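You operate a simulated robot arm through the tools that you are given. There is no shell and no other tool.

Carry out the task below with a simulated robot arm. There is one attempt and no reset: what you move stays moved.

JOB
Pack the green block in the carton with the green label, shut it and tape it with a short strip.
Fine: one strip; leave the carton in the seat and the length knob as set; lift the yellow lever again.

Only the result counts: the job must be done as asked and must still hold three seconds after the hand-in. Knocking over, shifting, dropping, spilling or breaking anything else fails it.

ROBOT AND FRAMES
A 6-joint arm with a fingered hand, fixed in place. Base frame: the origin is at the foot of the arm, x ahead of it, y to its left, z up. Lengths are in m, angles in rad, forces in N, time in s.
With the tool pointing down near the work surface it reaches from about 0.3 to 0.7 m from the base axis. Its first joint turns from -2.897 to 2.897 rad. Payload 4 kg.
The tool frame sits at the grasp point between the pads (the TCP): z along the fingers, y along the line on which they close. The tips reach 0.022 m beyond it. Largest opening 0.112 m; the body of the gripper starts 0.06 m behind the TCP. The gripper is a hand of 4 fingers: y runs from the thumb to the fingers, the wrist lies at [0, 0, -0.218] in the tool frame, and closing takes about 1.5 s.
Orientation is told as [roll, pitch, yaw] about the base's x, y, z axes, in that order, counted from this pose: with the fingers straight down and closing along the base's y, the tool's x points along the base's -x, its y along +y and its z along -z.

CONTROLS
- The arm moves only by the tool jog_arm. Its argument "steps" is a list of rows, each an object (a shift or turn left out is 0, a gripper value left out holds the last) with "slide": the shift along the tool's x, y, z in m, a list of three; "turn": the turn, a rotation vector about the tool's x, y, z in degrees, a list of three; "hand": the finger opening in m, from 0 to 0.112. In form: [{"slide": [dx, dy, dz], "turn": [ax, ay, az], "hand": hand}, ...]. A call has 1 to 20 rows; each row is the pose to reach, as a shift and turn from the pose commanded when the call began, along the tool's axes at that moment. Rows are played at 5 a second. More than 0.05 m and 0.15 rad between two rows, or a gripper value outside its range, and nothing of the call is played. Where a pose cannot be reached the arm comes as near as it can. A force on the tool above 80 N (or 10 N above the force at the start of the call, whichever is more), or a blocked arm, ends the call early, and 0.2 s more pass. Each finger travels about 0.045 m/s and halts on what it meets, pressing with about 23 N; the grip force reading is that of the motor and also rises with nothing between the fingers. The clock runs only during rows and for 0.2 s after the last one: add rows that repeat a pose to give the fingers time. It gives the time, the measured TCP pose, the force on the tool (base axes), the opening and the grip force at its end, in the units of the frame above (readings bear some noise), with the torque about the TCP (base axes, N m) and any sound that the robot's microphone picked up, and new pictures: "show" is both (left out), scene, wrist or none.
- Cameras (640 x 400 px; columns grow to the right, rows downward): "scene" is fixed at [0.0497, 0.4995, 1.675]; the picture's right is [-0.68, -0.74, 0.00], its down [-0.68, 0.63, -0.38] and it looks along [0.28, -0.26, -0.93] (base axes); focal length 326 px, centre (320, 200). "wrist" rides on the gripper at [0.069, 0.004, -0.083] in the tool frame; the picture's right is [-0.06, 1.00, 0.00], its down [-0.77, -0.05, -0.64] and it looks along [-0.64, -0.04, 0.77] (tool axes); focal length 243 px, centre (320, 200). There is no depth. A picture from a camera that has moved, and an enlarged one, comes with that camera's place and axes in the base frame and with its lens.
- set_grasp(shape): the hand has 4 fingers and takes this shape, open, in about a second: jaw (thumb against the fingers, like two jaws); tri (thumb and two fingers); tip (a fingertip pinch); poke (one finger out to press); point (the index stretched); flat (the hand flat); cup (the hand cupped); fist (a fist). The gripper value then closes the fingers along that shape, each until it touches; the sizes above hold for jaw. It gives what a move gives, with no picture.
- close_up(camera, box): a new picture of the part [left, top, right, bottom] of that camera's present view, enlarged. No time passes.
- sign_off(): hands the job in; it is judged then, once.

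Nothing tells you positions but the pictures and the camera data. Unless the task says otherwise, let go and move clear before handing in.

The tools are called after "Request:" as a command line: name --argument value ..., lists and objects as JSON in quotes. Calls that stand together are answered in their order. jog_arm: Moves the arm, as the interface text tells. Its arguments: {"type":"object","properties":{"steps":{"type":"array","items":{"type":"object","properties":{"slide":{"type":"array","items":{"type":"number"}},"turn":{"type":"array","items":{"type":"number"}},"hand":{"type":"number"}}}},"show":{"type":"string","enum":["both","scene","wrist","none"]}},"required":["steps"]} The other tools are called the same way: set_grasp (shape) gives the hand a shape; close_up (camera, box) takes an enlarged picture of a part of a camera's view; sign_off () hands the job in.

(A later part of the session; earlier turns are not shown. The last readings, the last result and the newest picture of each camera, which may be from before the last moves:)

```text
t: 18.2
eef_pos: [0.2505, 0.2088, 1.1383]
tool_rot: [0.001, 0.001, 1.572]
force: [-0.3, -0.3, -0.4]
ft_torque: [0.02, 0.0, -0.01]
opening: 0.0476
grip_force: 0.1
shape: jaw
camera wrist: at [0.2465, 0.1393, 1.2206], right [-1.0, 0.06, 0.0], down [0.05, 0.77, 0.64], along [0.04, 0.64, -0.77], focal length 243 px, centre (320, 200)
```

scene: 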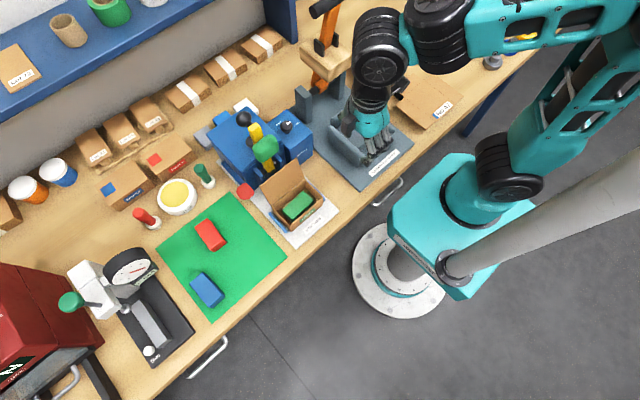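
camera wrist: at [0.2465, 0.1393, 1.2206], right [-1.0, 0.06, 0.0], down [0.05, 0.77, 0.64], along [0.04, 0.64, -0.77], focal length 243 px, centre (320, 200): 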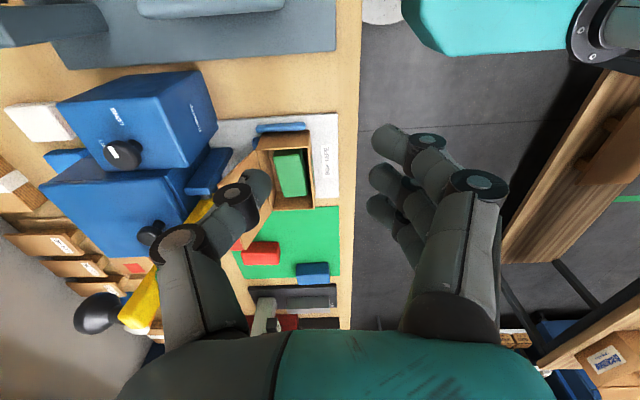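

Clear. From here I'll measure the knob and machine, and try the fingertip-pinch shape to see its geometry.

Request:
close_up --camera "wrist" --box '[20, 50, 260, 340]'

Request:
set_grasp --shape "tip"

Request:
close_up --camera "wrist" --box '[0, 0, 640, 400]'

Request:
close_up --camera "scene" --box '[310, 60, 430, 200]'

```text
1.38 times, centred on (140, 195) of wrist
camera zoom: at [0.2465, 0.1393, 1.2206], right [-1.0, 0.06, 0.0], down [0.05, 0.77, 0.64], along [0.04, 0.64, -0.77], focal length 335 px, centre (568, 207)
```

zoom: 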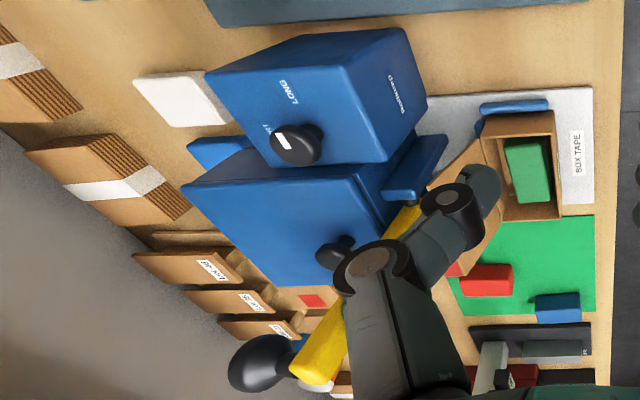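

```text
t: 19.1
eef_pos: [0.2525, 0.2093, 1.137]
tool_rot: [-0.001, 0.0, 1.571]
force: [-0.5, 0.2, -0.2]
ft_torque: [0.04, 0.04, 0.01]
opening: 0.1119
grip_force: 0.0
shape: tip
```

```text
1.00 times, centred on (320, 200) of wrist (not enlarged: the box is as wide or as high as the picture)
camera zoom: at [0.2466, 0.1398, 1.2205], right [-1.0, 0.06, 0.0], down [0.05, 0.77, 0.64], along [0.04, 0.64, -0.77], focal length 243 px, centre (320, 200)
```

zoom: 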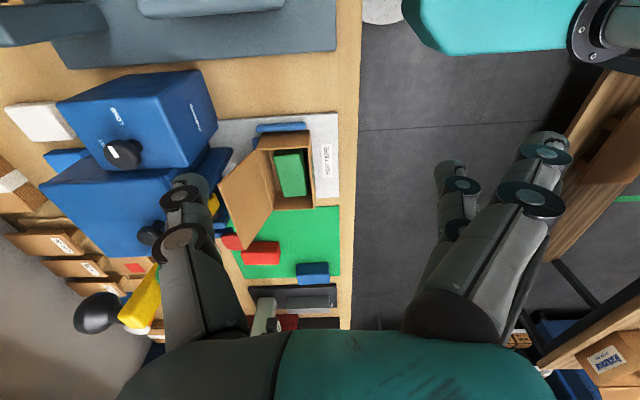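

```text
2.86 times, centred on (370, 130) of scene
camera zoom: at [0.0497, 0.4995, 1.675], right [-0.68, -0.74, 0.0], down [-0.68, 0.63, -0.38], along [0.28, -0.26, -0.93], focal length 932 px, centre (177, 400)
```

zoom: 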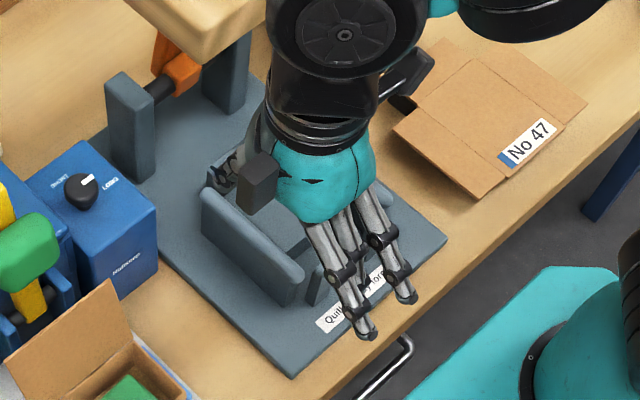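

Request:
jog_arm --steps '[{"hand": 0.08}, {"hand": 0.05}, {"hand": 0.04}, {"hand": 0.04}, {"hand": 0.04}]'

Request:
close_up --camera "scene" --box '[320, 70, 420, 180]'

```text
t: 20.3
eef_pos: [0.2504, 0.2088, 1.1378]
tool_rot: [-0.002, 0.001, 1.571]
force: [0.8, 0.5, 0.3]
ft_torque: [-0.02, 0.04, 0.0]
opening: 0.0407
grip_force: 0.0
shape: tip
camera wrist: at [0.2465, 0.1397, 1.2206], right [-1.0, 0.06, 0.0], down [0.05, 0.77, 0.64], along [0.04, 0.64, -0.77], focal length 243 px, centre (320, 200)
```

scene: 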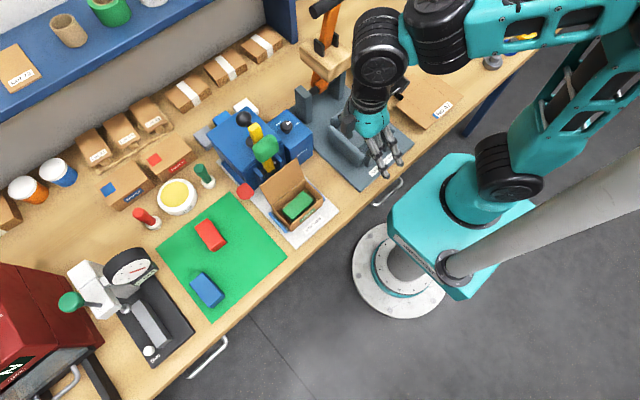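
wrist: 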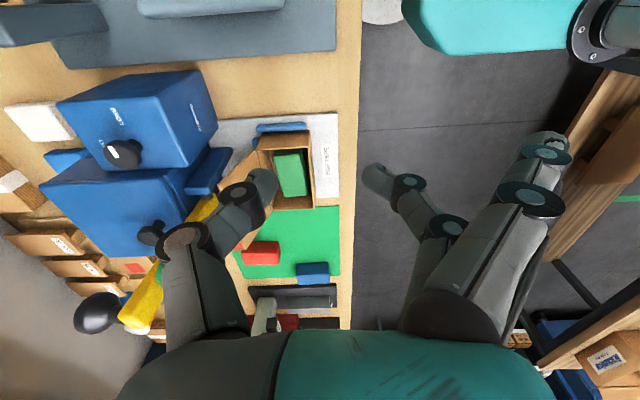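

```text
3.64 times, centred on (370, 125) of scene
camera zoom: at [0.0497, 0.4995, 1.675], right [-0.68, -0.74, 0.0], down [-0.68, 0.63, -0.38], along [0.28, -0.26, -0.93], focal length 1186 px, centre (138, 473)
```

zoom: 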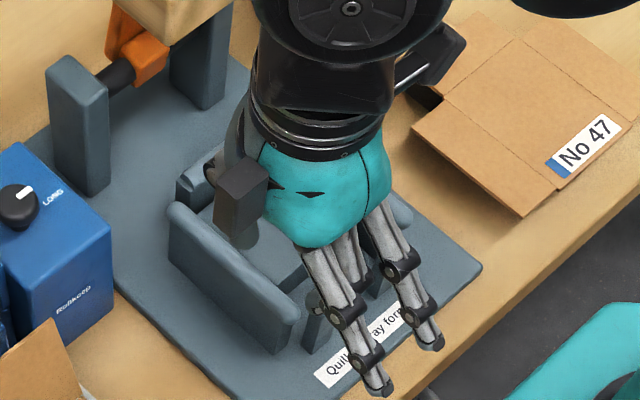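

In tip shape the thumb and middle finger pinch on the axis while the outer two fingers stay out. I'll move over the knob (≈(0.454, 0.243)) at a safe height and refine its position.

Request:
jog_arm --steps '[{"slide": [-0.008, -0.04, 0]}, {"slide": [-0.016, -0.08, 0]}, {"slide": [-0.024, -0.12, 0]}, {"slide": [-0.03, -0.16, 0]}, {"slide": [-0.032, -0.19, 0]}, {"slide": [-0.034, -0.2, 0.02]}, {"slide": [-0.034, -0.2, 0.03]}, {"slide": [-0.034, -0.2, 0.03]}]'

Request:
close_up --camera "wrist" --box '[220, 60, 420, 260]'

Request:
close_up --camera "scene" --box '[210, 40, 370, 200]'

```text
t: 22.1
eef_pos: [0.4532, 0.2446, 1.1076]
tool_rot: [0.0, 0.0, 1.57]
force: [0.1, 0.3, -0.2]
ft_torque: [-0.03, -0.02, -0.02]
opening: 0.0404
grip_force: 0.1
shape: tip
camera wrist: at [0.4486, 0.1739, 1.1906], right [-1.0, 0.06, 0.0], down [0.05, 0.76, 0.64], along [0.04, 0.64, -0.77], focal length 243 px, centre (320, 200)
```

scene: 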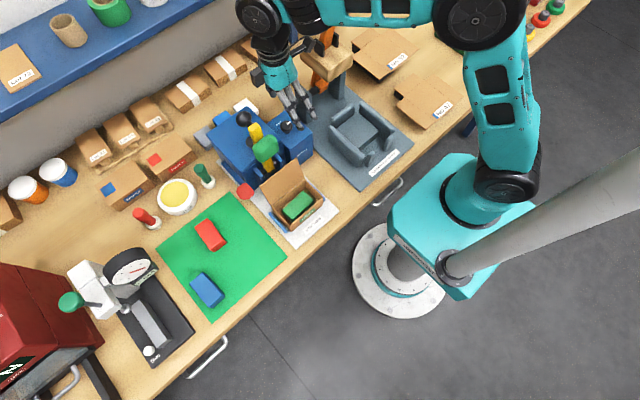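
wrist: 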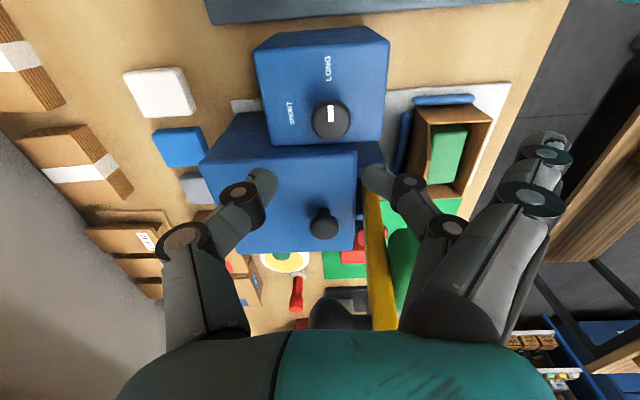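

```text
2.00 times, centred on (320, 160) of wrist
camera zoom: at [0.4486, 0.1739, 1.1906], right [-1.0, 0.06, 0.0], down [0.05, 0.76, 0.64], along [0.04, 0.64, -0.77], focal length 485 px, centre (320, 280)
```

zoom: 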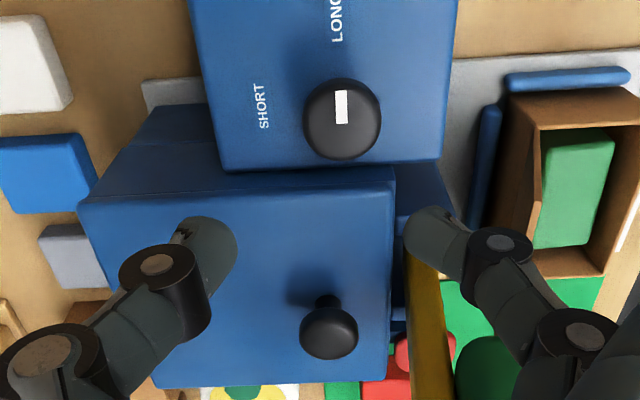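

```text
2.50 times, centred on (290, 120) of scene
camera zoom: at [0.0497, 0.4995, 1.675], right [-0.68, -0.74, 0.0], down [-0.68, 0.63, -0.38], along [0.28, -0.26, -0.93], focal length 816 px, centre (395, 400)
```

zoom: 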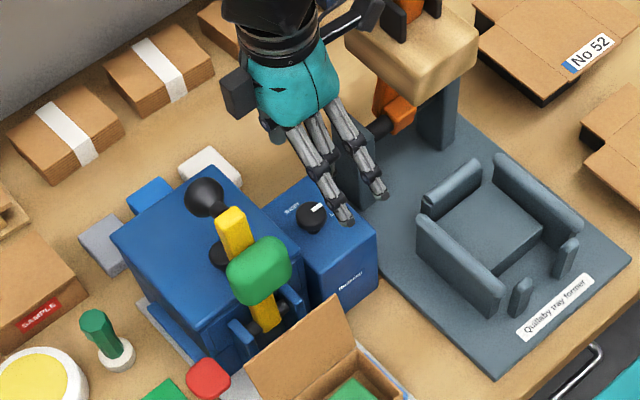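

Excellent view: pointer at LONG (−y side), SHORT at +x, so a quarter turn counterclockwise. Knob top is near (0.444, 0.247, 1.00). I'll approach with the pinch opened and re-check its alignment.

Request:
jog_arm --steps '[{"slide": [-0.003, 0.009, 0.02], "hand": 0.055}, {"slide": [-0.003, 0.009, 0.045], "hand": 0.055}, {"slide": [-0.003, 0.009, 0.06], "hand": 0.055}, {"slide": [-0.003, 0.009, 0.06], "hand": 0.055}]'

Request:
close_up --camera "wrist" --box '[220, 80, 420, 280]'

Request:
close_up --camera "scene" --box '[230, 70, 350, 190]'

```text
t: 23.1
eef_pos: [0.4419, 0.2492, 1.0465]
tool_rot: [0.0, 0.0, 1.571]
force: [0.5, 0.9, -0.1]
ft_torque: [0.01, 0.01, 0.0]
opening: 0.0543
grip_force: 0.1
shape: tip
camera wrist: at [0.4382, 0.1793, 1.1298], right [-1.0, 0.06, 0.0], down [0.05, 0.77, 0.64], along [0.04, 0.64, -0.77], focal length 243 px, centre (320, 200)
```

scene: 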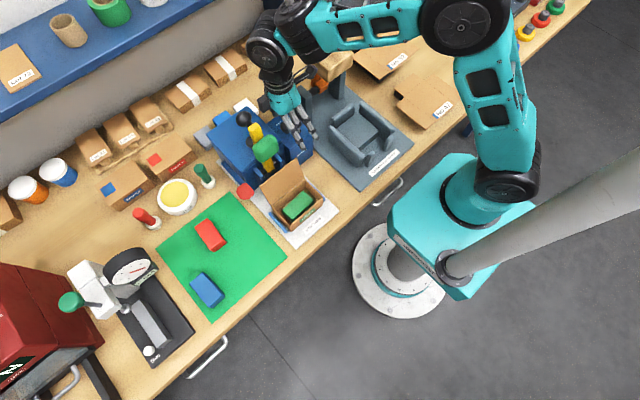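
wrist: 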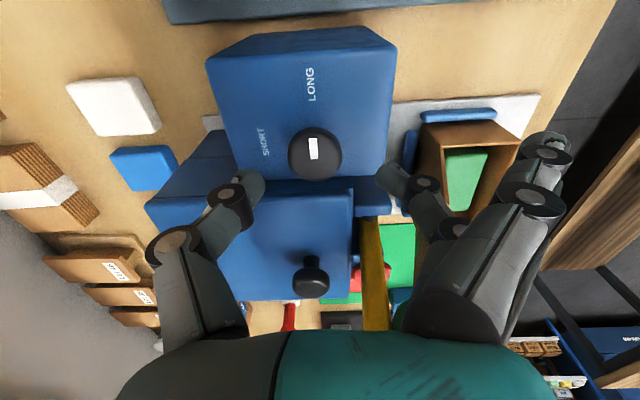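

```text
2.00 times, centred on (320, 180) of wrist
camera zoom: at [0.4382, 0.1793, 1.1298], right [-1.0, 0.06, 0.0], down [0.05, 0.77, 0.64], along [0.04, 0.64, -0.77], focal length 485 px, centre (320, 240)
```

zoom: 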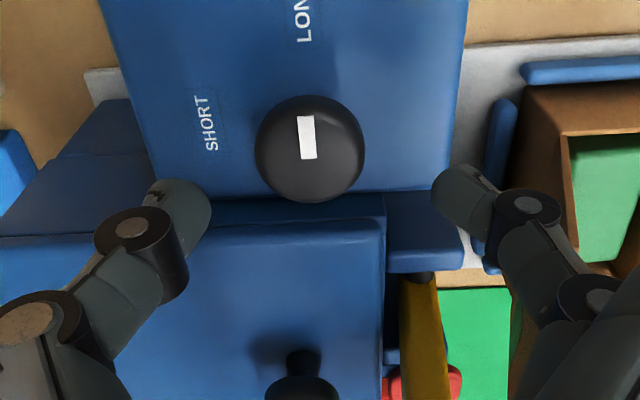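

```text
3.33 times, centred on (290, 130) of scene
camera zoom: at [0.0497, 0.4995, 1.675], right [-0.68, -0.74, 0.0], down [-0.68, 0.63, -0.38], along [0.28, -0.26, -0.93], focal length 1088 px, centre (420, 433)
```

zoom: 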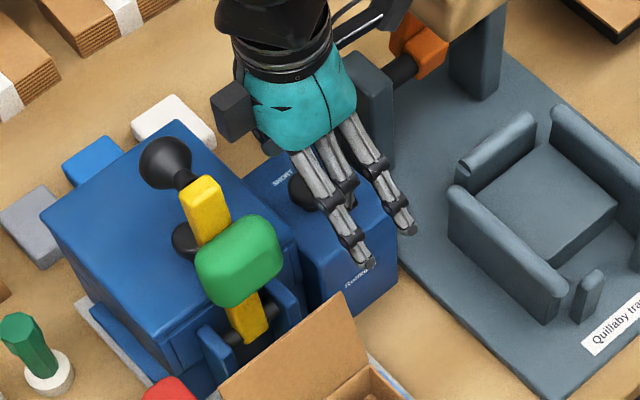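

Alignment is close; knob centre ≈(0.4455, 0.249). I'll shift 3 mm and descend partway, checking again.

Request:
jog_arm --steps '[{"slide": [0, -0.0035, 0.012]}, {"slide": [0, -0.0035, 0.024]}, {"slide": [0, -0.0035, 0.024]}]'

Request:
close_up --camera "wrist" --box '[220, 80, 420, 280]'

Request:
close_up --camera "scene" --box '[240, 90, 340, 180]'

```text
t: 23.9
eef_pos: [0.4453, 0.2484, 1.0236]
tool_rot: [-0.003, -0.001, 1.57]
force: [-0.8, -0.5, 0.7]
ft_torque: [0.02, -0.03, -0.01]
opening: 0.0544
grip_force: 0.1
shape: tip
camera wrist: at [0.4419, 0.1783, 1.1056], right [-1.0, 0.06, 0.0], down [0.05, 0.77, 0.64], along [0.04, 0.64, -0.77], focal length 243 px, centre (320, 200)
```

scene: 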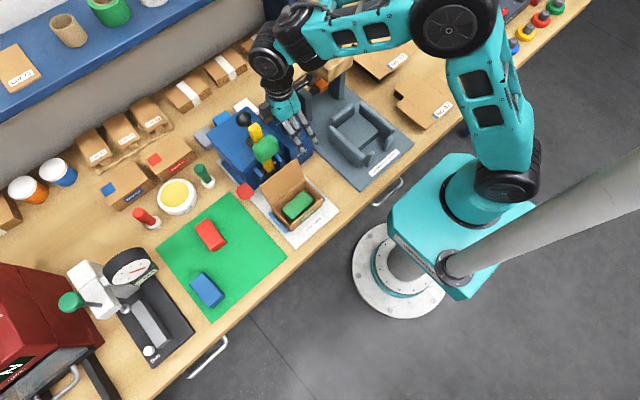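
wrist: 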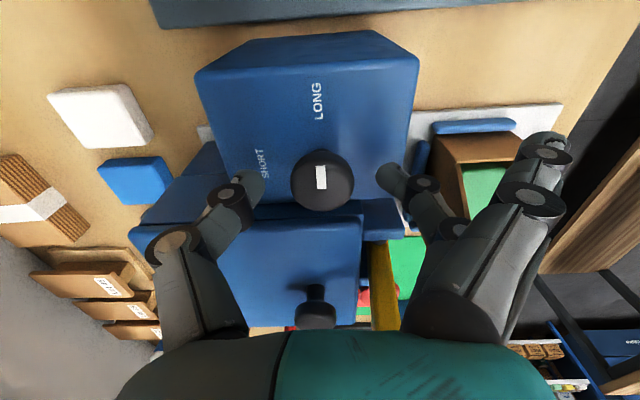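

```text
2.00 times, centred on (320, 180) of wrist
camera zoom: at [0.4419, 0.1783, 1.1056], right [-1.0, 0.06, 0.0], down [0.05, 0.77, 0.64], along [0.04, 0.64, -0.77], focal length 485 px, centre (320, 240)
```

zoom: 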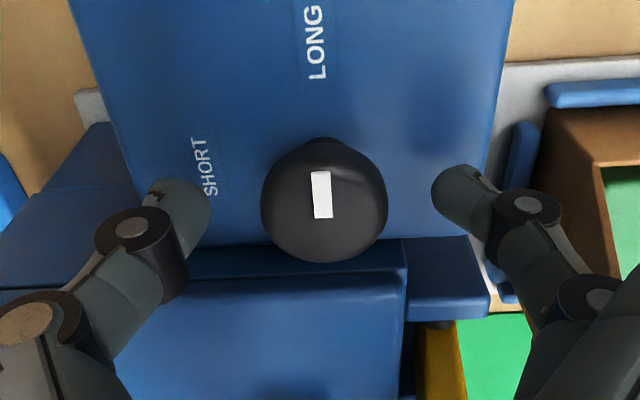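

```text
4.44 times, centred on (290, 135) of scene
camera zoom: at [0.0497, 0.4995, 1.675], right [-0.68, -0.74, 0.0], down [-0.68, 0.63, -0.38], along [0.28, -0.26, -0.93], focal length 1450 px, centre (453, 489)
```

zoom: 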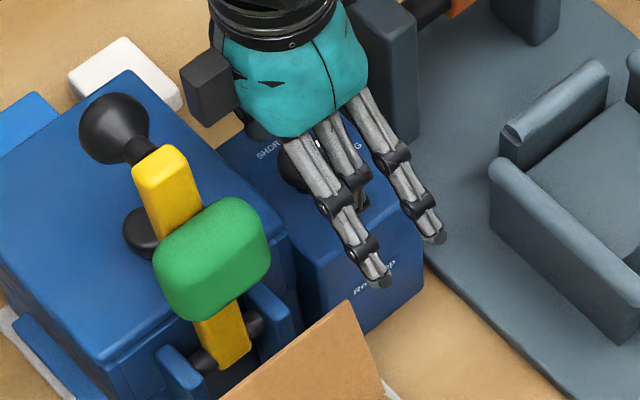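

Consolidating the views, the knob top is at about z≈1.014, so the pinch at this height clears the machine top (1.00). I'll lower 3 mm and close on the knob.

Request:
jog_arm --steps '[{"slide": [0.0015, 0, 0.003]}, {"slide": [0.0015, 0, 0.003], "hand": 0.04}, {"slide": [0.0015, 0, 0.003], "hand": 0.03}, {"slide": [0.0015, 0, 0.003], "hand": 0.02}, {"slide": [0.0015, 0, 0.003], "hand": 0.02}, {"slide": [0.0015, 0, 0.003], "hand": 0.02}]'

Request:
close_up --camera "wrist" --box '[220, 80, 420, 280]'

```text
t: 25.3
eef_pos: [0.4449, 0.2462, 1.0197]
tool_rot: [0.002, 0.003, 1.571]
force: [2.2, -0.5, -17.0]
ft_torque: [-0.02, -0.08, -0.03]
opening: 0.0176
grip_force: 22.7
shape: tip
camera wrist: at [0.4416, 0.1762, 1.1021], right [-1.0, 0.06, 0.0], down [0.05, 0.77, 0.64], along [0.04, 0.64, -0.77], focal length 243 px, centre (320, 200)
```

scene: 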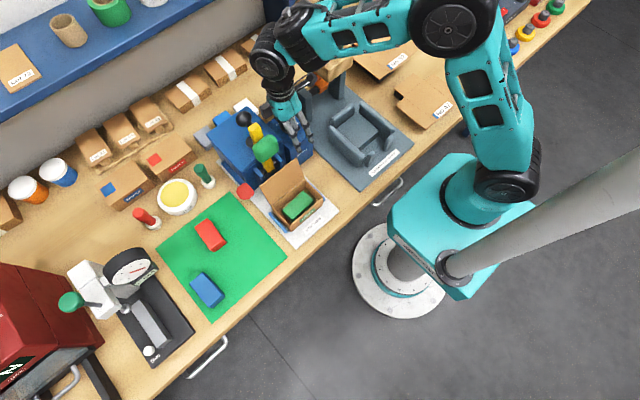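
wrist: 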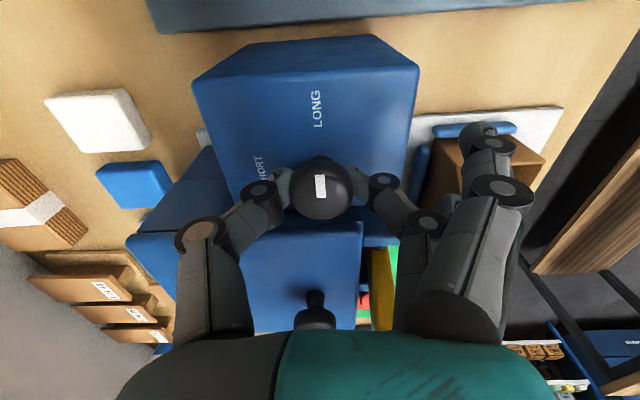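

```text
2.00 times, centred on (320, 180) of wrist
camera zoom: at [0.4416, 0.1762, 1.1021], right [-1.0, 0.06, 0.0], down [0.05, 0.77, 0.64], along [0.04, 0.64, -0.77], focal length 485 px, centre (320, 240)
```

zoom: 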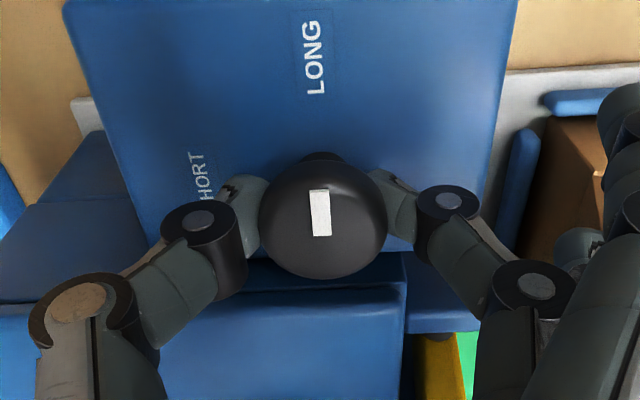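

The pinch holds the knob's cap. Trying a first 15° turn counterclockwise and checking that the pointer follows.

Request:
jog_arm --steps '[{"turn": [0, 0, -5]}, {"turn": [0, 0, -10]}, {"turn": [0, 0, -15]}, {"turn": [0, 0, -15]}]' --show "wrist"

Request:
close_up --camera "wrist" --box '[220, 80, 420, 280]'

```text
t: 26.3
eef_pos: [0.4455, 0.2487, 1.0195]
tool_rot: [0.001, -0.001, 1.835]
force: [2.8, -1.2, -22.5]
ft_torque: [0.0, -0.07, 0.0]
opening: 0.0167
grip_force: 22.9
shape: tip
camera wrist: at [0.4594, 0.1781, 1.1025], right [-0.98, -0.2, 0.0], down [-0.15, 0.75, 0.64], along [-0.13, 0.63, -0.77], focal length 243 px, centre (320, 200)
```

wrist: 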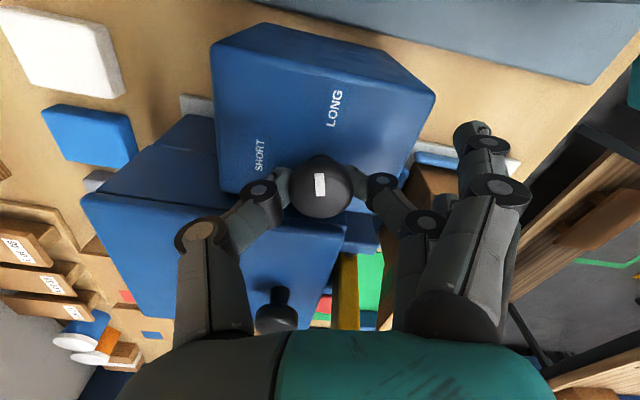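

```text
2.00 times, centred on (320, 180) of wrist
camera zoom: at [0.4594, 0.1781, 1.1025], right [-0.98, -0.2, 0.0], down [-0.15, 0.75, 0.64], along [-0.13, 0.63, -0.77], focal length 485 px, centre (320, 240)
```

zoom: 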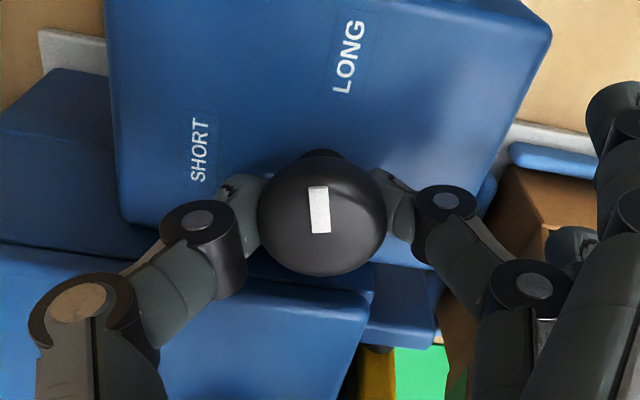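

The pointer follows the hand. Continuing another 30°.

Request:
jog_arm --steps '[{"turn": [0, 0, -6]}, {"turn": [0, 0, -12]}, {"turn": [0, 0, -18]}, {"turn": [0, 0, -24]}, {"turn": [0, 0, -30]}, {"turn": [0, 0, -30]}]'

Request:
close_up --camera "wrist" --box '[220, 80, 420, 280]'

Request:
close_up --camera "scene" --box '[230, 70, 350, 190]'

```text
t: 27.1
eef_pos: [0.4296, 0.2684, 1.0243]
tool_rot: [0.016, 0.004, 2.016]
force: [2.8, -28.1, 4.0]
ft_torque: [-0.4, -0.05, -0.08]
opening: 0.0105
grip_force: 23.4
shape: tip
out of reach, approached as far as the arm can: row 2, 3
stopped in row 3: the force on the tool passed its limit at 122 N (the readings are from after the stop); the commanded pose is now the measured one
camera wrist: at [0.4575, 0.2056, 1.1077], right [-0.93, -0.37, 0.02], down [-0.28, 0.72, 0.64], along [-0.25, 0.59, -0.77], focal length 243 px, centre (320, 200)
```

scene: 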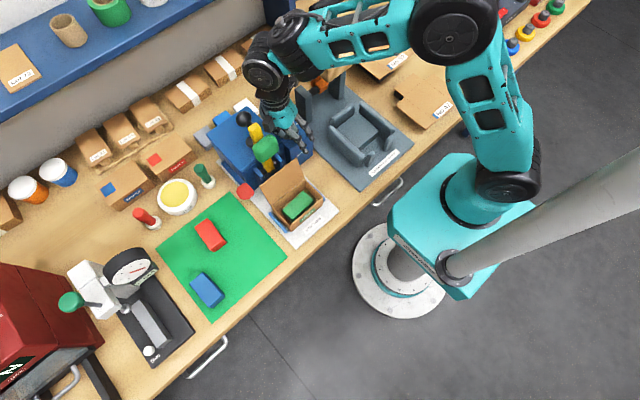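
wrist: 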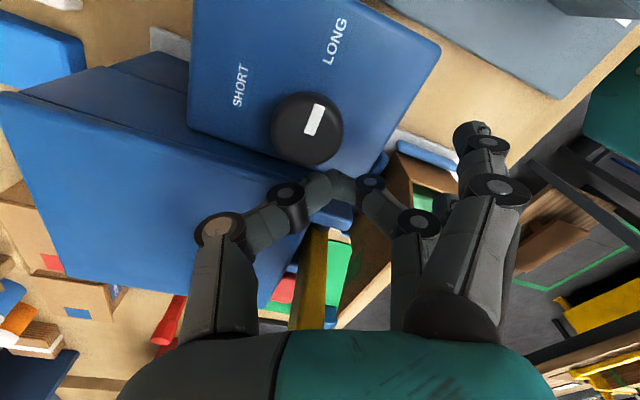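

```text
2.00 times, centred on (320, 180) of wrist
camera zoom: at [0.4575, 0.2056, 1.1077], right [-0.93, -0.37, 0.02], down [-0.28, 0.72, 0.64], along [-0.25, 0.59, -0.77], focal length 485 px, centre (320, 240)
```

zoom: 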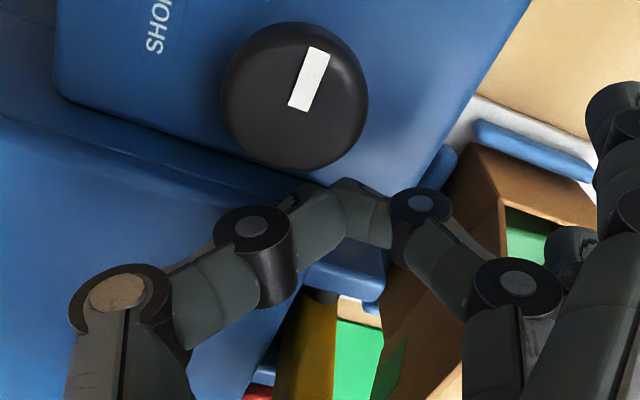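

```text
3.33 times, centred on (290, 130) of scene
camera zoom: at [0.0497, 0.4995, 1.675], right [-0.68, -0.74, 0.0], down [-0.68, 0.63, -0.38], along [0.28, -0.26, -0.93], focal length 1088 px, centre (420, 433)
```

zoom: 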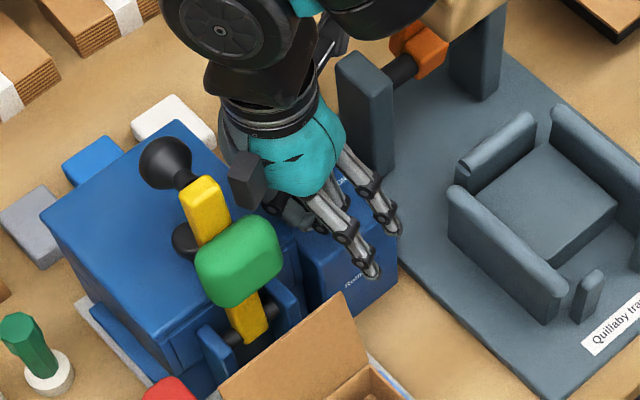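

The wrist reached its joint limit near this yaw and slipped off the knob; nothing looks disturbed. I'll lift straight up and plan the turn from a better starting yaw.

Request:
jog_arm --steps '[{"slide": [0, 0, -0.015]}, {"slide": [0, 0, -0.035]}, {"slide": [0, 0, -0.05]}, {"slide": [0, 0, -0.05]}]'

Request:
close_up --camera "wrist" --box '[220, 20, 420, 220]'

Request:
close_up --camera "scene" --box '[230, 70, 350, 190]'

```text
t: 28.1
eef_pos: [0.4308, 0.2748, 1.0771]
tool_rot: [0.011, 0.003, 2.029]
force: [-0.2, 0.2, 0.2]
ft_torque: [0.04, 0.0, -0.02]
opening: 0.0101
grip_force: 22.5
shape: tip
camera wrist: at [0.4585, 0.21, 1.1588], right [-0.92, -0.38, 0.01], down [-0.29, 0.71, 0.64], along [-0.25, 0.59, -0.77], focal length 243 px, centre (320, 200)
```

scene: 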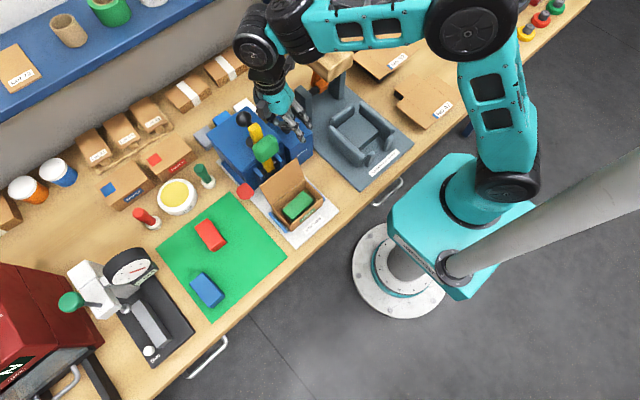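
wrist: 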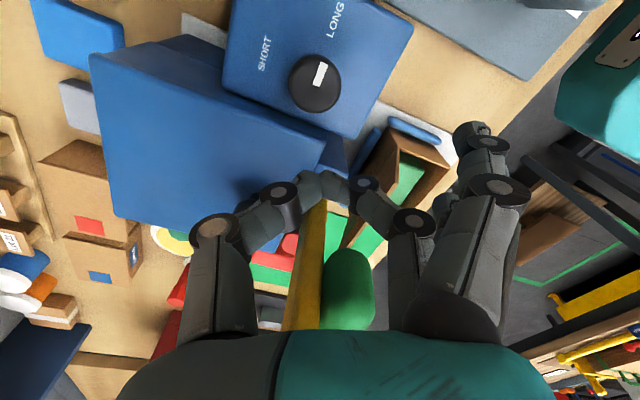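

```text
2.00 times, centred on (320, 120) of wrist
camera zoom: at [0.4585, 0.21, 1.1588], right [-0.92, -0.38, 0.01], down [-0.29, 0.71, 0.64], along [-0.25, 0.59, -0.77], focal length 485 px, centre (320, 360)
```

zoom: 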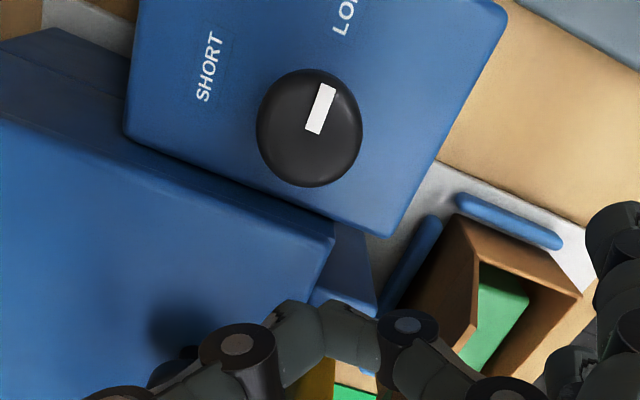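

```text
3.33 times, centred on (290, 130) of scene
camera zoom: at [0.0497, 0.4995, 1.675], right [-0.68, -0.74, 0.0], down [-0.68, 0.63, -0.38], along [0.28, -0.26, -0.93], focal length 1088 px, centre (420, 433)
```

zoom: 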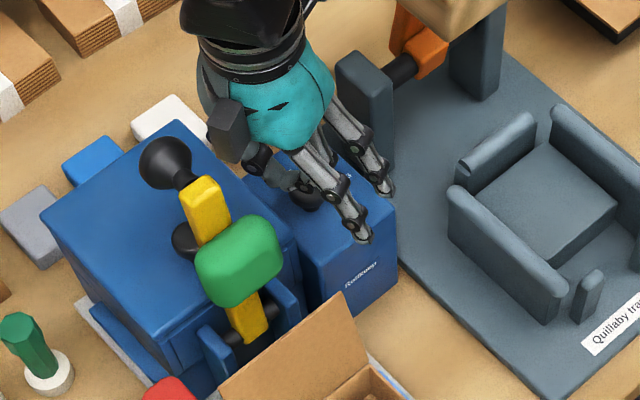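

I judge the first grip was too low (under the thin cap) and the yaw limit is about −115°. I'll rise over the knob, turn the hand back to about −65° yaw, and use the three-finger jaw grip on the cap edge instead.

Request:
jog_arm --steps '[{"slide": [0.015, 0, -0.02]}, {"slide": [0.031, 0, -0.04]}, {"slide": [0.031, 0, -0.05], "turn": [0, 0, 7.2]}, {"slide": [0.031, 0, -0.05], "turn": [0, 0, 14.4]}, {"slide": [0.031, 0, -0.05], "turn": [0, 0, 21.6]}, {"slide": [0.031, 0, -0.05], "turn": [0, 0, 28.8]}, {"slide": [0.031, 0, -0.05], "turn": [0, 0, 36]}, {"slide": [0.031, 0, -0.05], "turn": [0, 0, 43.2]}, {"slide": [0.031, 0, -0.05], "turn": [0, 0, 50.4]}, {"slide": [0.031, 0, -0.05], "turn": [0, 0, 50.4]}]'

Request:
set_grasp --shape "jaw"

Request:
jog_arm --steps '[{"hand": 0.09}, {"hand": 0.07}, {"hand": 0.07}]'

Request:
close_up --camera "wrist" --box '[220, 60, 420, 260]'

Request:
close_up --camera "scene" --box '[230, 70, 350, 190]'

```text
t: 30.3
eef_pos: [0.4442, 0.2465, 1.1249]
tool_rot: [0.008, 0.011, 1.146]
force: [-0.4, -0.1, -0.2]
ft_torque: [0.04, 0.0, -0.02]
opening: 0.0102
grip_force: 22.5
shape: tip
out of reach, approached as far as the arm can: row 1, 2
camera wrist: at [0.4128, 0.1857, 1.208], right [-0.88, 0.47, 0.01], down [0.37, 0.68, 0.63], along [0.29, 0.56, -0.77], focal length 243 px, centre (320, 200)
```

scene: 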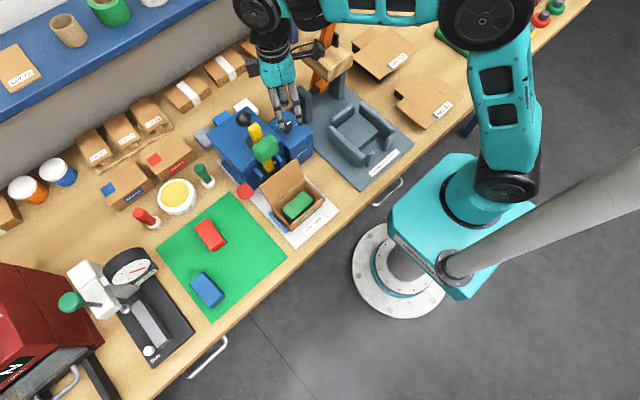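
wrist: 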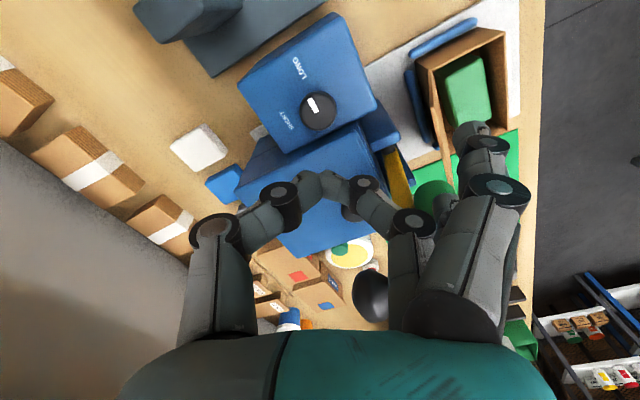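

```text
t: 31.2
eef_pos: [0.4436, 0.2468, 1.1244]
tool_rot: [0.007, 0.013, 1.148]
force: [0.5, 0.3, -0.4]
ft_torque: [-0.01, 0.0, 0.0]
opening: 0.1117
grip_force: 0.0
shape: jaw
```

```text
t: 32.0
eef_pos: [0.4451, 0.2458, 1.1246]
tool_rot: [0.007, 0.013, 1.146]
force: [0.5, 0.0, -0.1]
ft_torque: [-0.02, -0.01, -0.04]
opening: 0.0705
grip_force: 0.0
shape: jaw
camera wrist: at [0.4129, 0.1856, 1.2081], right [-0.88, 0.47, 0.01], down [0.37, 0.68, 0.63], along [0.29, 0.56, -0.77], focal length 243 px, centre (320, 200)
```

scene: 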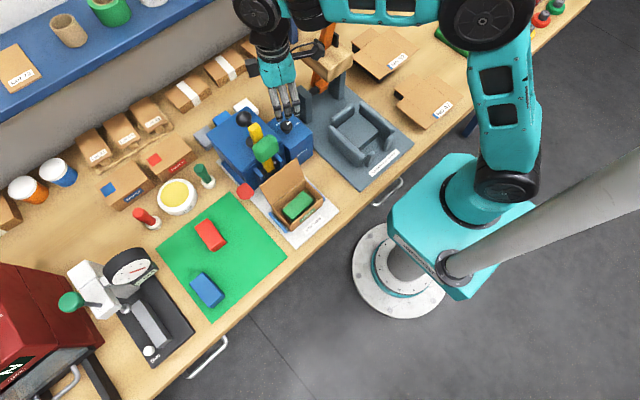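
wrist: 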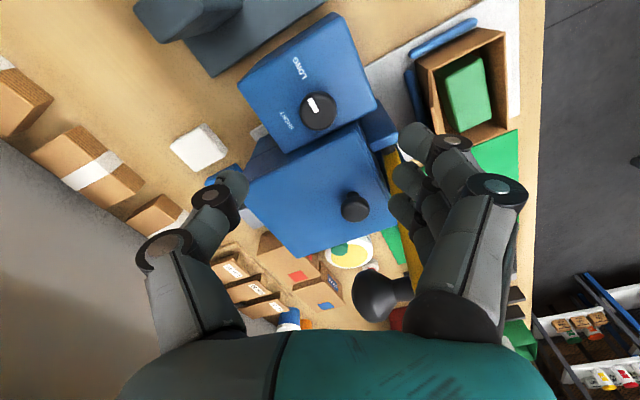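

```text
2.00 times, centred on (320, 160) of wrist
camera zoom: at [0.4129, 0.1856, 1.2081], right [-0.88, 0.47, 0.01], down [0.37, 0.68, 0.63], along [0.29, 0.56, -0.77], focal length 485 px, centre (320, 280)
```

zoom: 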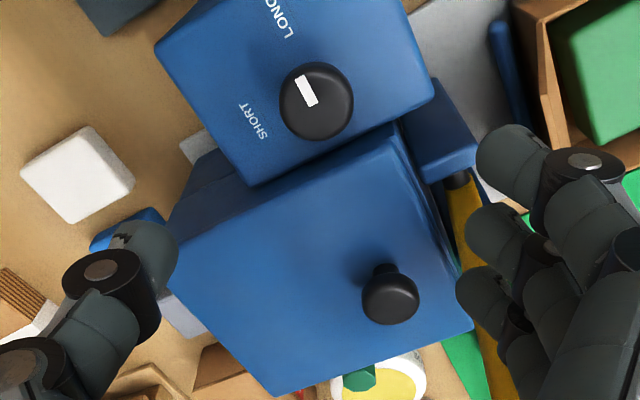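

```text
3.33 times, centred on (290, 130) of scene
camera zoom: at [0.0497, 0.4995, 1.675], right [-0.68, -0.74, 0.0], down [-0.68, 0.63, -0.38], along [0.28, -0.26, -0.93], focal length 1088 px, centre (420, 433)
```

zoom: 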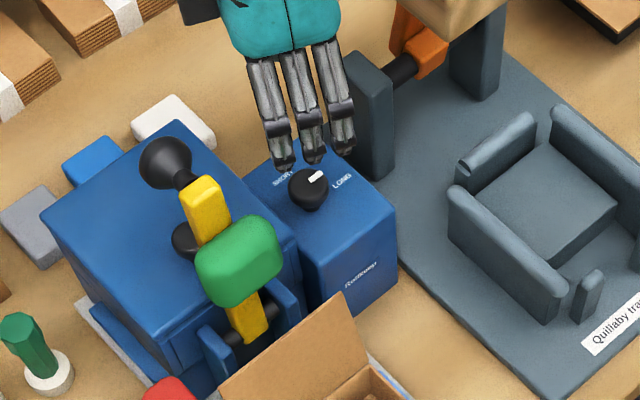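

The pointer sits back at LONG; knob confirmed at ≈(0.4445, 0.2455). I'll narrow the jaw to 0.05 and descend to just above the cap, then verify.

Request:
jog_arm --steps '[{"turn": [0.4, -0.7, 0], "hand": 0.05}, {"slide": [0, 0, 0.02], "turn": [0.4, -0.7, 0], "hand": 0.05}, {"slide": [0, 0, 0.05], "turn": [0.4, -0.7, 0], "hand": 0.05}, {"slide": [0, 0, 0.08], "turn": [0.4, -0.7, 0], "hand": 0.05}, {"slide": [0, 0, 0.082], "turn": [0.4, -0.7, 0], "hand": 0.05}]'

Request:
close_up --camera "wrist" --box '[220, 80, 420, 280]'

Request:
close_up --camera "scene" --box '[230, 70, 350, 190]'

```text
t: 33.2
eef_pos: [0.4437, 0.2465, 1.0437]
tool_rot: [0.001, -0.001, 1.147]
force: [-0.2, 0.0, -0.6]
ft_torque: [-0.02, 0.03, 0.0]
opening: 0.0509
grip_force: 0.1
shape: jaw
camera wrist: at [0.4115, 0.1847, 1.1265], right [-0.88, 0.47, 0.0], down [0.36, 0.68, 0.64], along [0.3, 0.57, -0.77], focal length 243 px, centre (320, 200)
```

scene: 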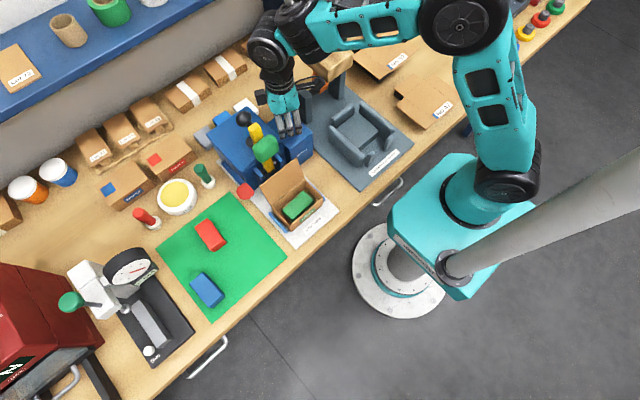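
wrist: 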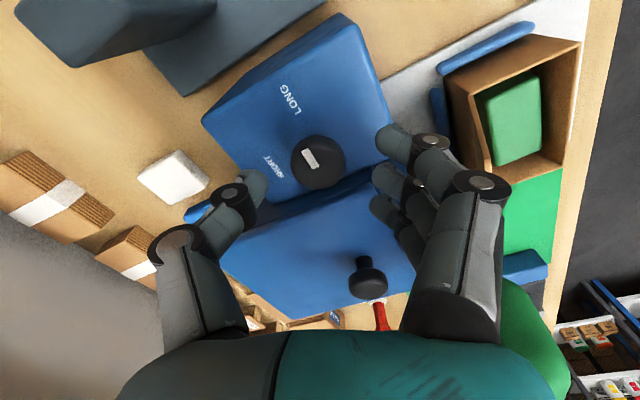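

```text
2.00 times, centred on (320, 180) of wrist
camera zoom: at [0.4115, 0.1847, 1.1265], right [-0.88, 0.47, 0.0], down [0.36, 0.68, 0.64], along [0.3, 0.57, -0.77], focal length 485 px, centre (320, 240)
```

zoom: 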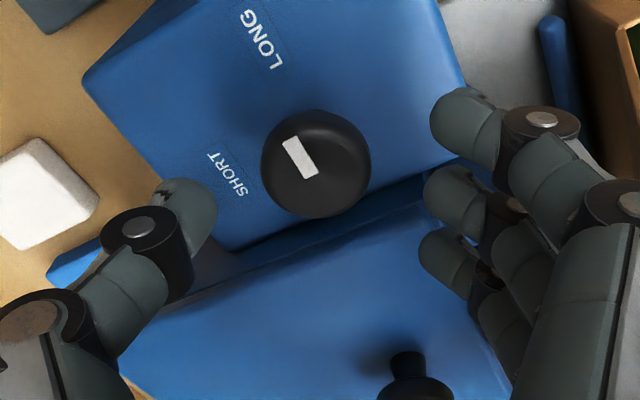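

```text
3.33 times, centred on (290, 130) of scene
camera zoom: at [0.0497, 0.4995, 1.675], right [-0.68, -0.74, 0.0], down [-0.68, 0.63, -0.38], along [0.28, -0.26, -0.93], focal length 1088 px, centre (420, 433)
```

zoom: 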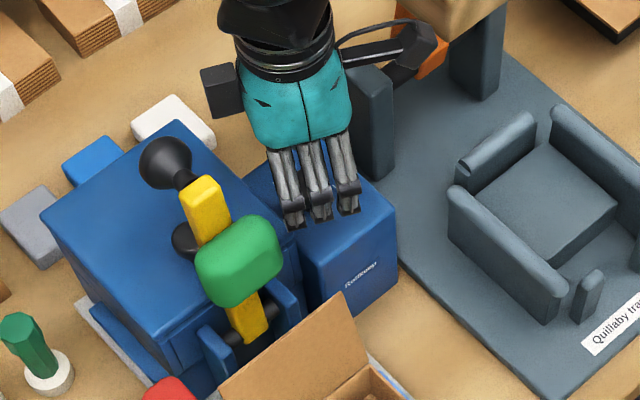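

Centred within about 1.5 mm. Lowering to the cap level and closing.

Request:
jog_arm --steps '[{"slide": [0, -0.001, 0.01]}, {"slide": [0, -0.001, 0.017]}, {"slide": [0, -0.001, 0.017], "hand": 0.04}, {"slide": [0, -0.001, 0.017], "hand": 0.03}, {"slide": [0, -0.001, 0.017], "hand": 0.02}, {"slide": [0, -0.001, 0.017], "hand": 0.02}, {"slide": [0, -0.001, 0.017], "hand": 0.02}]' --show "wrist"

Request:
close_up --camera "wrist" --box '[220, 80, 420, 280]'

```text
t: 34.8
eef_pos: [0.4456, 0.244, 1.0286]
tool_rot: [-0.006, -0.006, 1.145]
force: [2.7, 7.1, 39.1]
ft_torque: [1.37, 0.86, 0.11]
opening: 0.0223
grip_force: 22.8
shape: jaw
camera wrist: at [0.4121, 0.1833, 1.1103], right [-0.88, 0.47, 0.0], down [0.36, 0.68, 0.65], along [0.31, 0.57, -0.76], focal length 243 px, centre (320, 200)
```

wrist: 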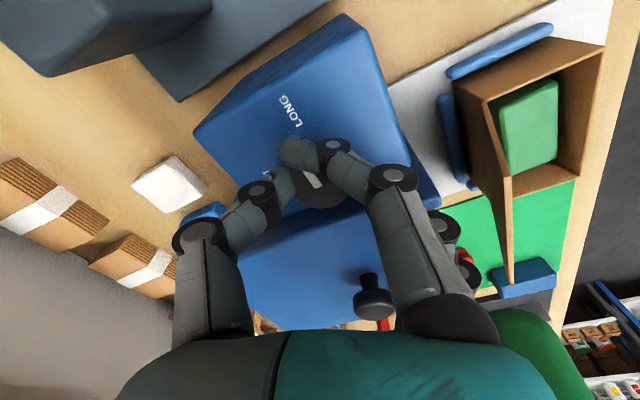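

```text
2.00 times, centred on (320, 180) of wrist
camera zoom: at [0.4121, 0.1833, 1.1103], right [-0.88, 0.47, 0.0], down [0.36, 0.68, 0.65], along [0.31, 0.57, -0.76], focal length 485 px, centre (320, 240)
```

zoom: 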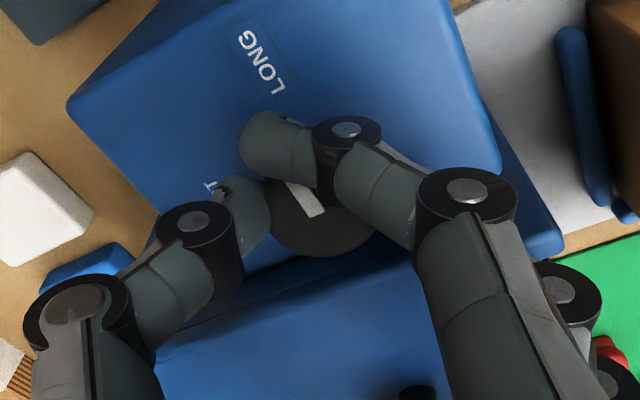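

The outer jaw finger swept over the cap, which isn't useful. I'll open at once, rise, and return to the pinch shape, gripping at the cap level this time.

Request:
jog_arm --steps '[{"hand": 0.03}, {"hand": 0.045}, {"hand": 0.05}, {"slide": [0, 0, -0.02], "hand": 0.05}, {"slide": [0, 0, -0.05], "hand": 0.05}, {"slide": [0, 0, -0.08], "hand": 0.05}, {"slide": [0, 0, -0.08], "hand": 0.05}]' --show "scene"

Request:
set_grasp --shape "tip"

Request:
jog_arm --steps '[{"hand": 0.08}, {"hand": 0.05}, {"hand": 0.05}, {"hand": 0.05}]'

Request:
close_up --camera "wrist" --box '[220, 60, 420, 260]'

```text
t: 36.4
eef_pos: [0.4423, 0.2453, 1.104]
tool_rot: [0.001, 0.0, 1.147]
force: [-0.4, 0.0, 0.4]
ft_torque: [-0.02, -0.01, 0.0]
opening: 0.0492
grip_force: 0.1
shape: jaw
```

scene: 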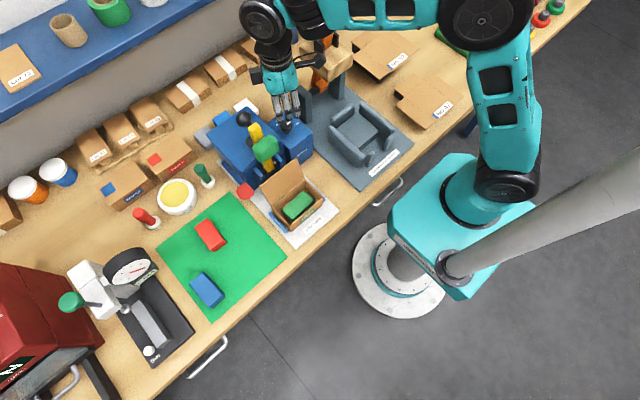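

```text
t: 37.3
eef_pos: [0.4423, 0.245, 1.1038]
tool_rot: [0.001, -0.002, 1.147]
force: [0.7, -0.1, 0.2]
ft_torque: [0.0, -0.01, -0.01]
opening: 0.1118
grip_force: 0.1
shape: tip
```

```text
t: 38.3
eef_pos: [0.4425, 0.2457, 1.1033]
tool_rot: [0.001, -0.001, 1.148]
force: [0.5, 0.2, 0.3]
ft_torque: [0.01, 0.0, 0.01]
opening: 0.0506
grip_force: 0.0
shape: tip
camera wrist: at [0.4106, 0.1839, 1.187], right [-0.88, 0.47, 0.0], down [0.36, 0.68, 0.64], along [0.3, 0.57, -0.77], focal length 243 px, centre (320, 200)
```

scene: 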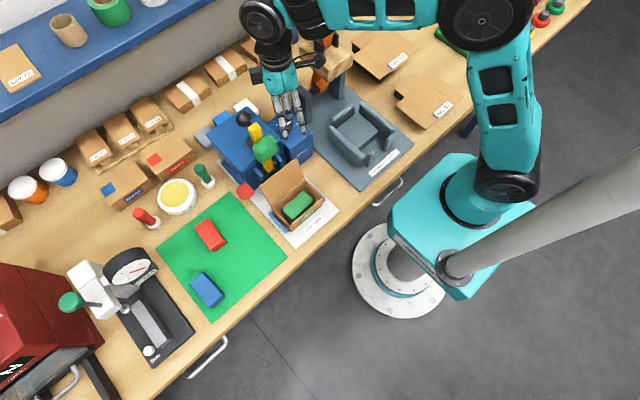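
wrist: 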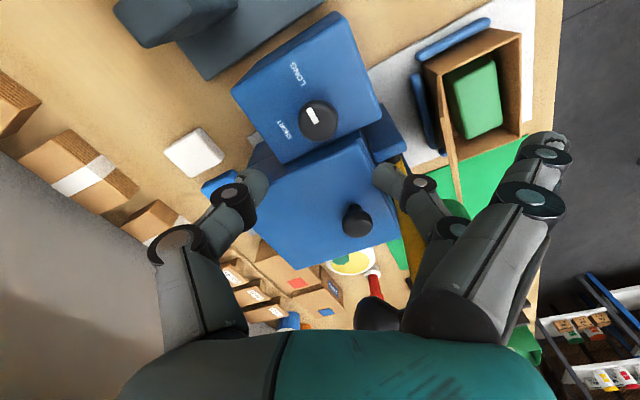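

```text
2.00 times, centred on (320, 160) of wrist
camera zoom: at [0.4106, 0.1839, 1.187], right [-0.88, 0.47, 0.0], down [0.36, 0.68, 0.64], along [0.3, 0.57, -0.77], focal length 485 px, centre (320, 280)
```

zoom: 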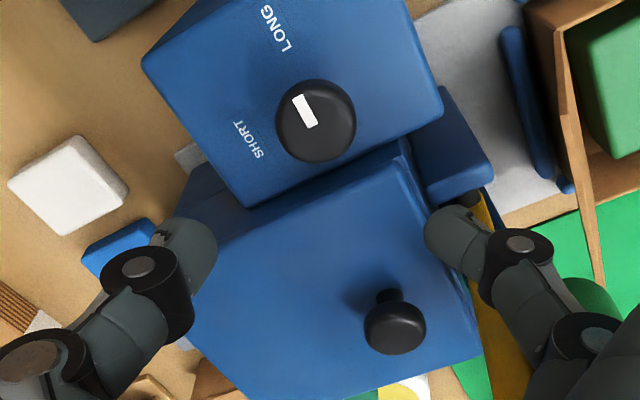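

Descending with the pinch to just above the cap, outer fingers clear of lid and lever pad.

Request:
jog_arm --steps '[{"slide": [-0.0014, -0.0018, 0.02]}, {"slide": [-0.0014, -0.0018, 0.045]}, {"slide": [-0.0014, -0.0018, 0.058]}, {"slide": [-0.0014, -0.0018, 0.058]}]' --show "wrist"

Request:
close_up --camera "wrist" --box '[220, 80, 420, 280]'

Request:
close_up --camera "scene" --box '[230, 70, 350, 190]'

```text
t: 39.3
eef_pos: [0.4467, 0.2444, 1.0445]
tool_rot: [0.001, -0.001, 1.147]
force: [-0.1, -0.4, -0.6]
ft_torque: [0.03, 0.0, 0.0]
opening: 0.0507
grip_force: 0.0
shape: tip
camera wrist: at [0.4142, 0.183, 1.128], right [-0.88, 0.47, 0.0], down [0.36, 0.68, 0.64], along [0.3, 0.57, -0.77], focal length 243 px, centre (320, 200)
```

wrist: 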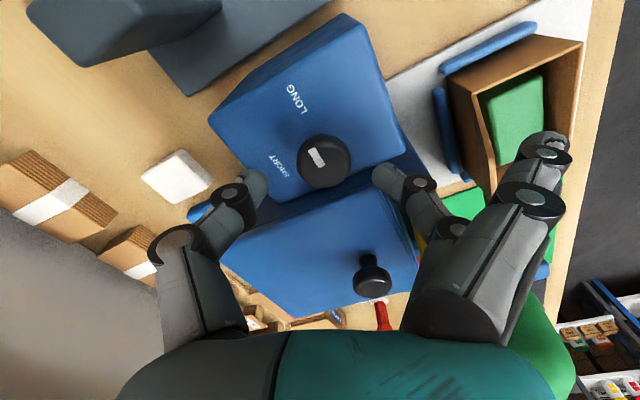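

```text
2.00 times, centred on (320, 180) of wrist
camera zoom: at [0.4142, 0.183, 1.128], right [-0.88, 0.47, 0.0], down [0.36, 0.68, 0.64], along [0.3, 0.57, -0.77], focal length 485 px, centre (320, 240)
```

zoom: 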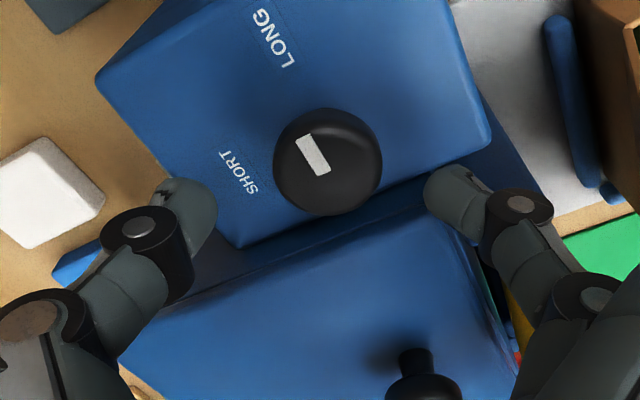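

```text
3.33 times, centred on (290, 130) of scene
camera zoom: at [0.0497, 0.4995, 1.675], right [-0.68, -0.74, 0.0], down [-0.68, 0.63, -0.38], along [0.28, -0.26, -0.93], focal length 1088 px, centre (420, 433)
```

zoom: 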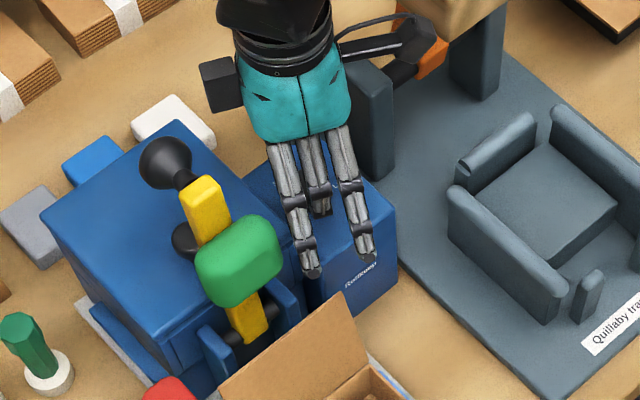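

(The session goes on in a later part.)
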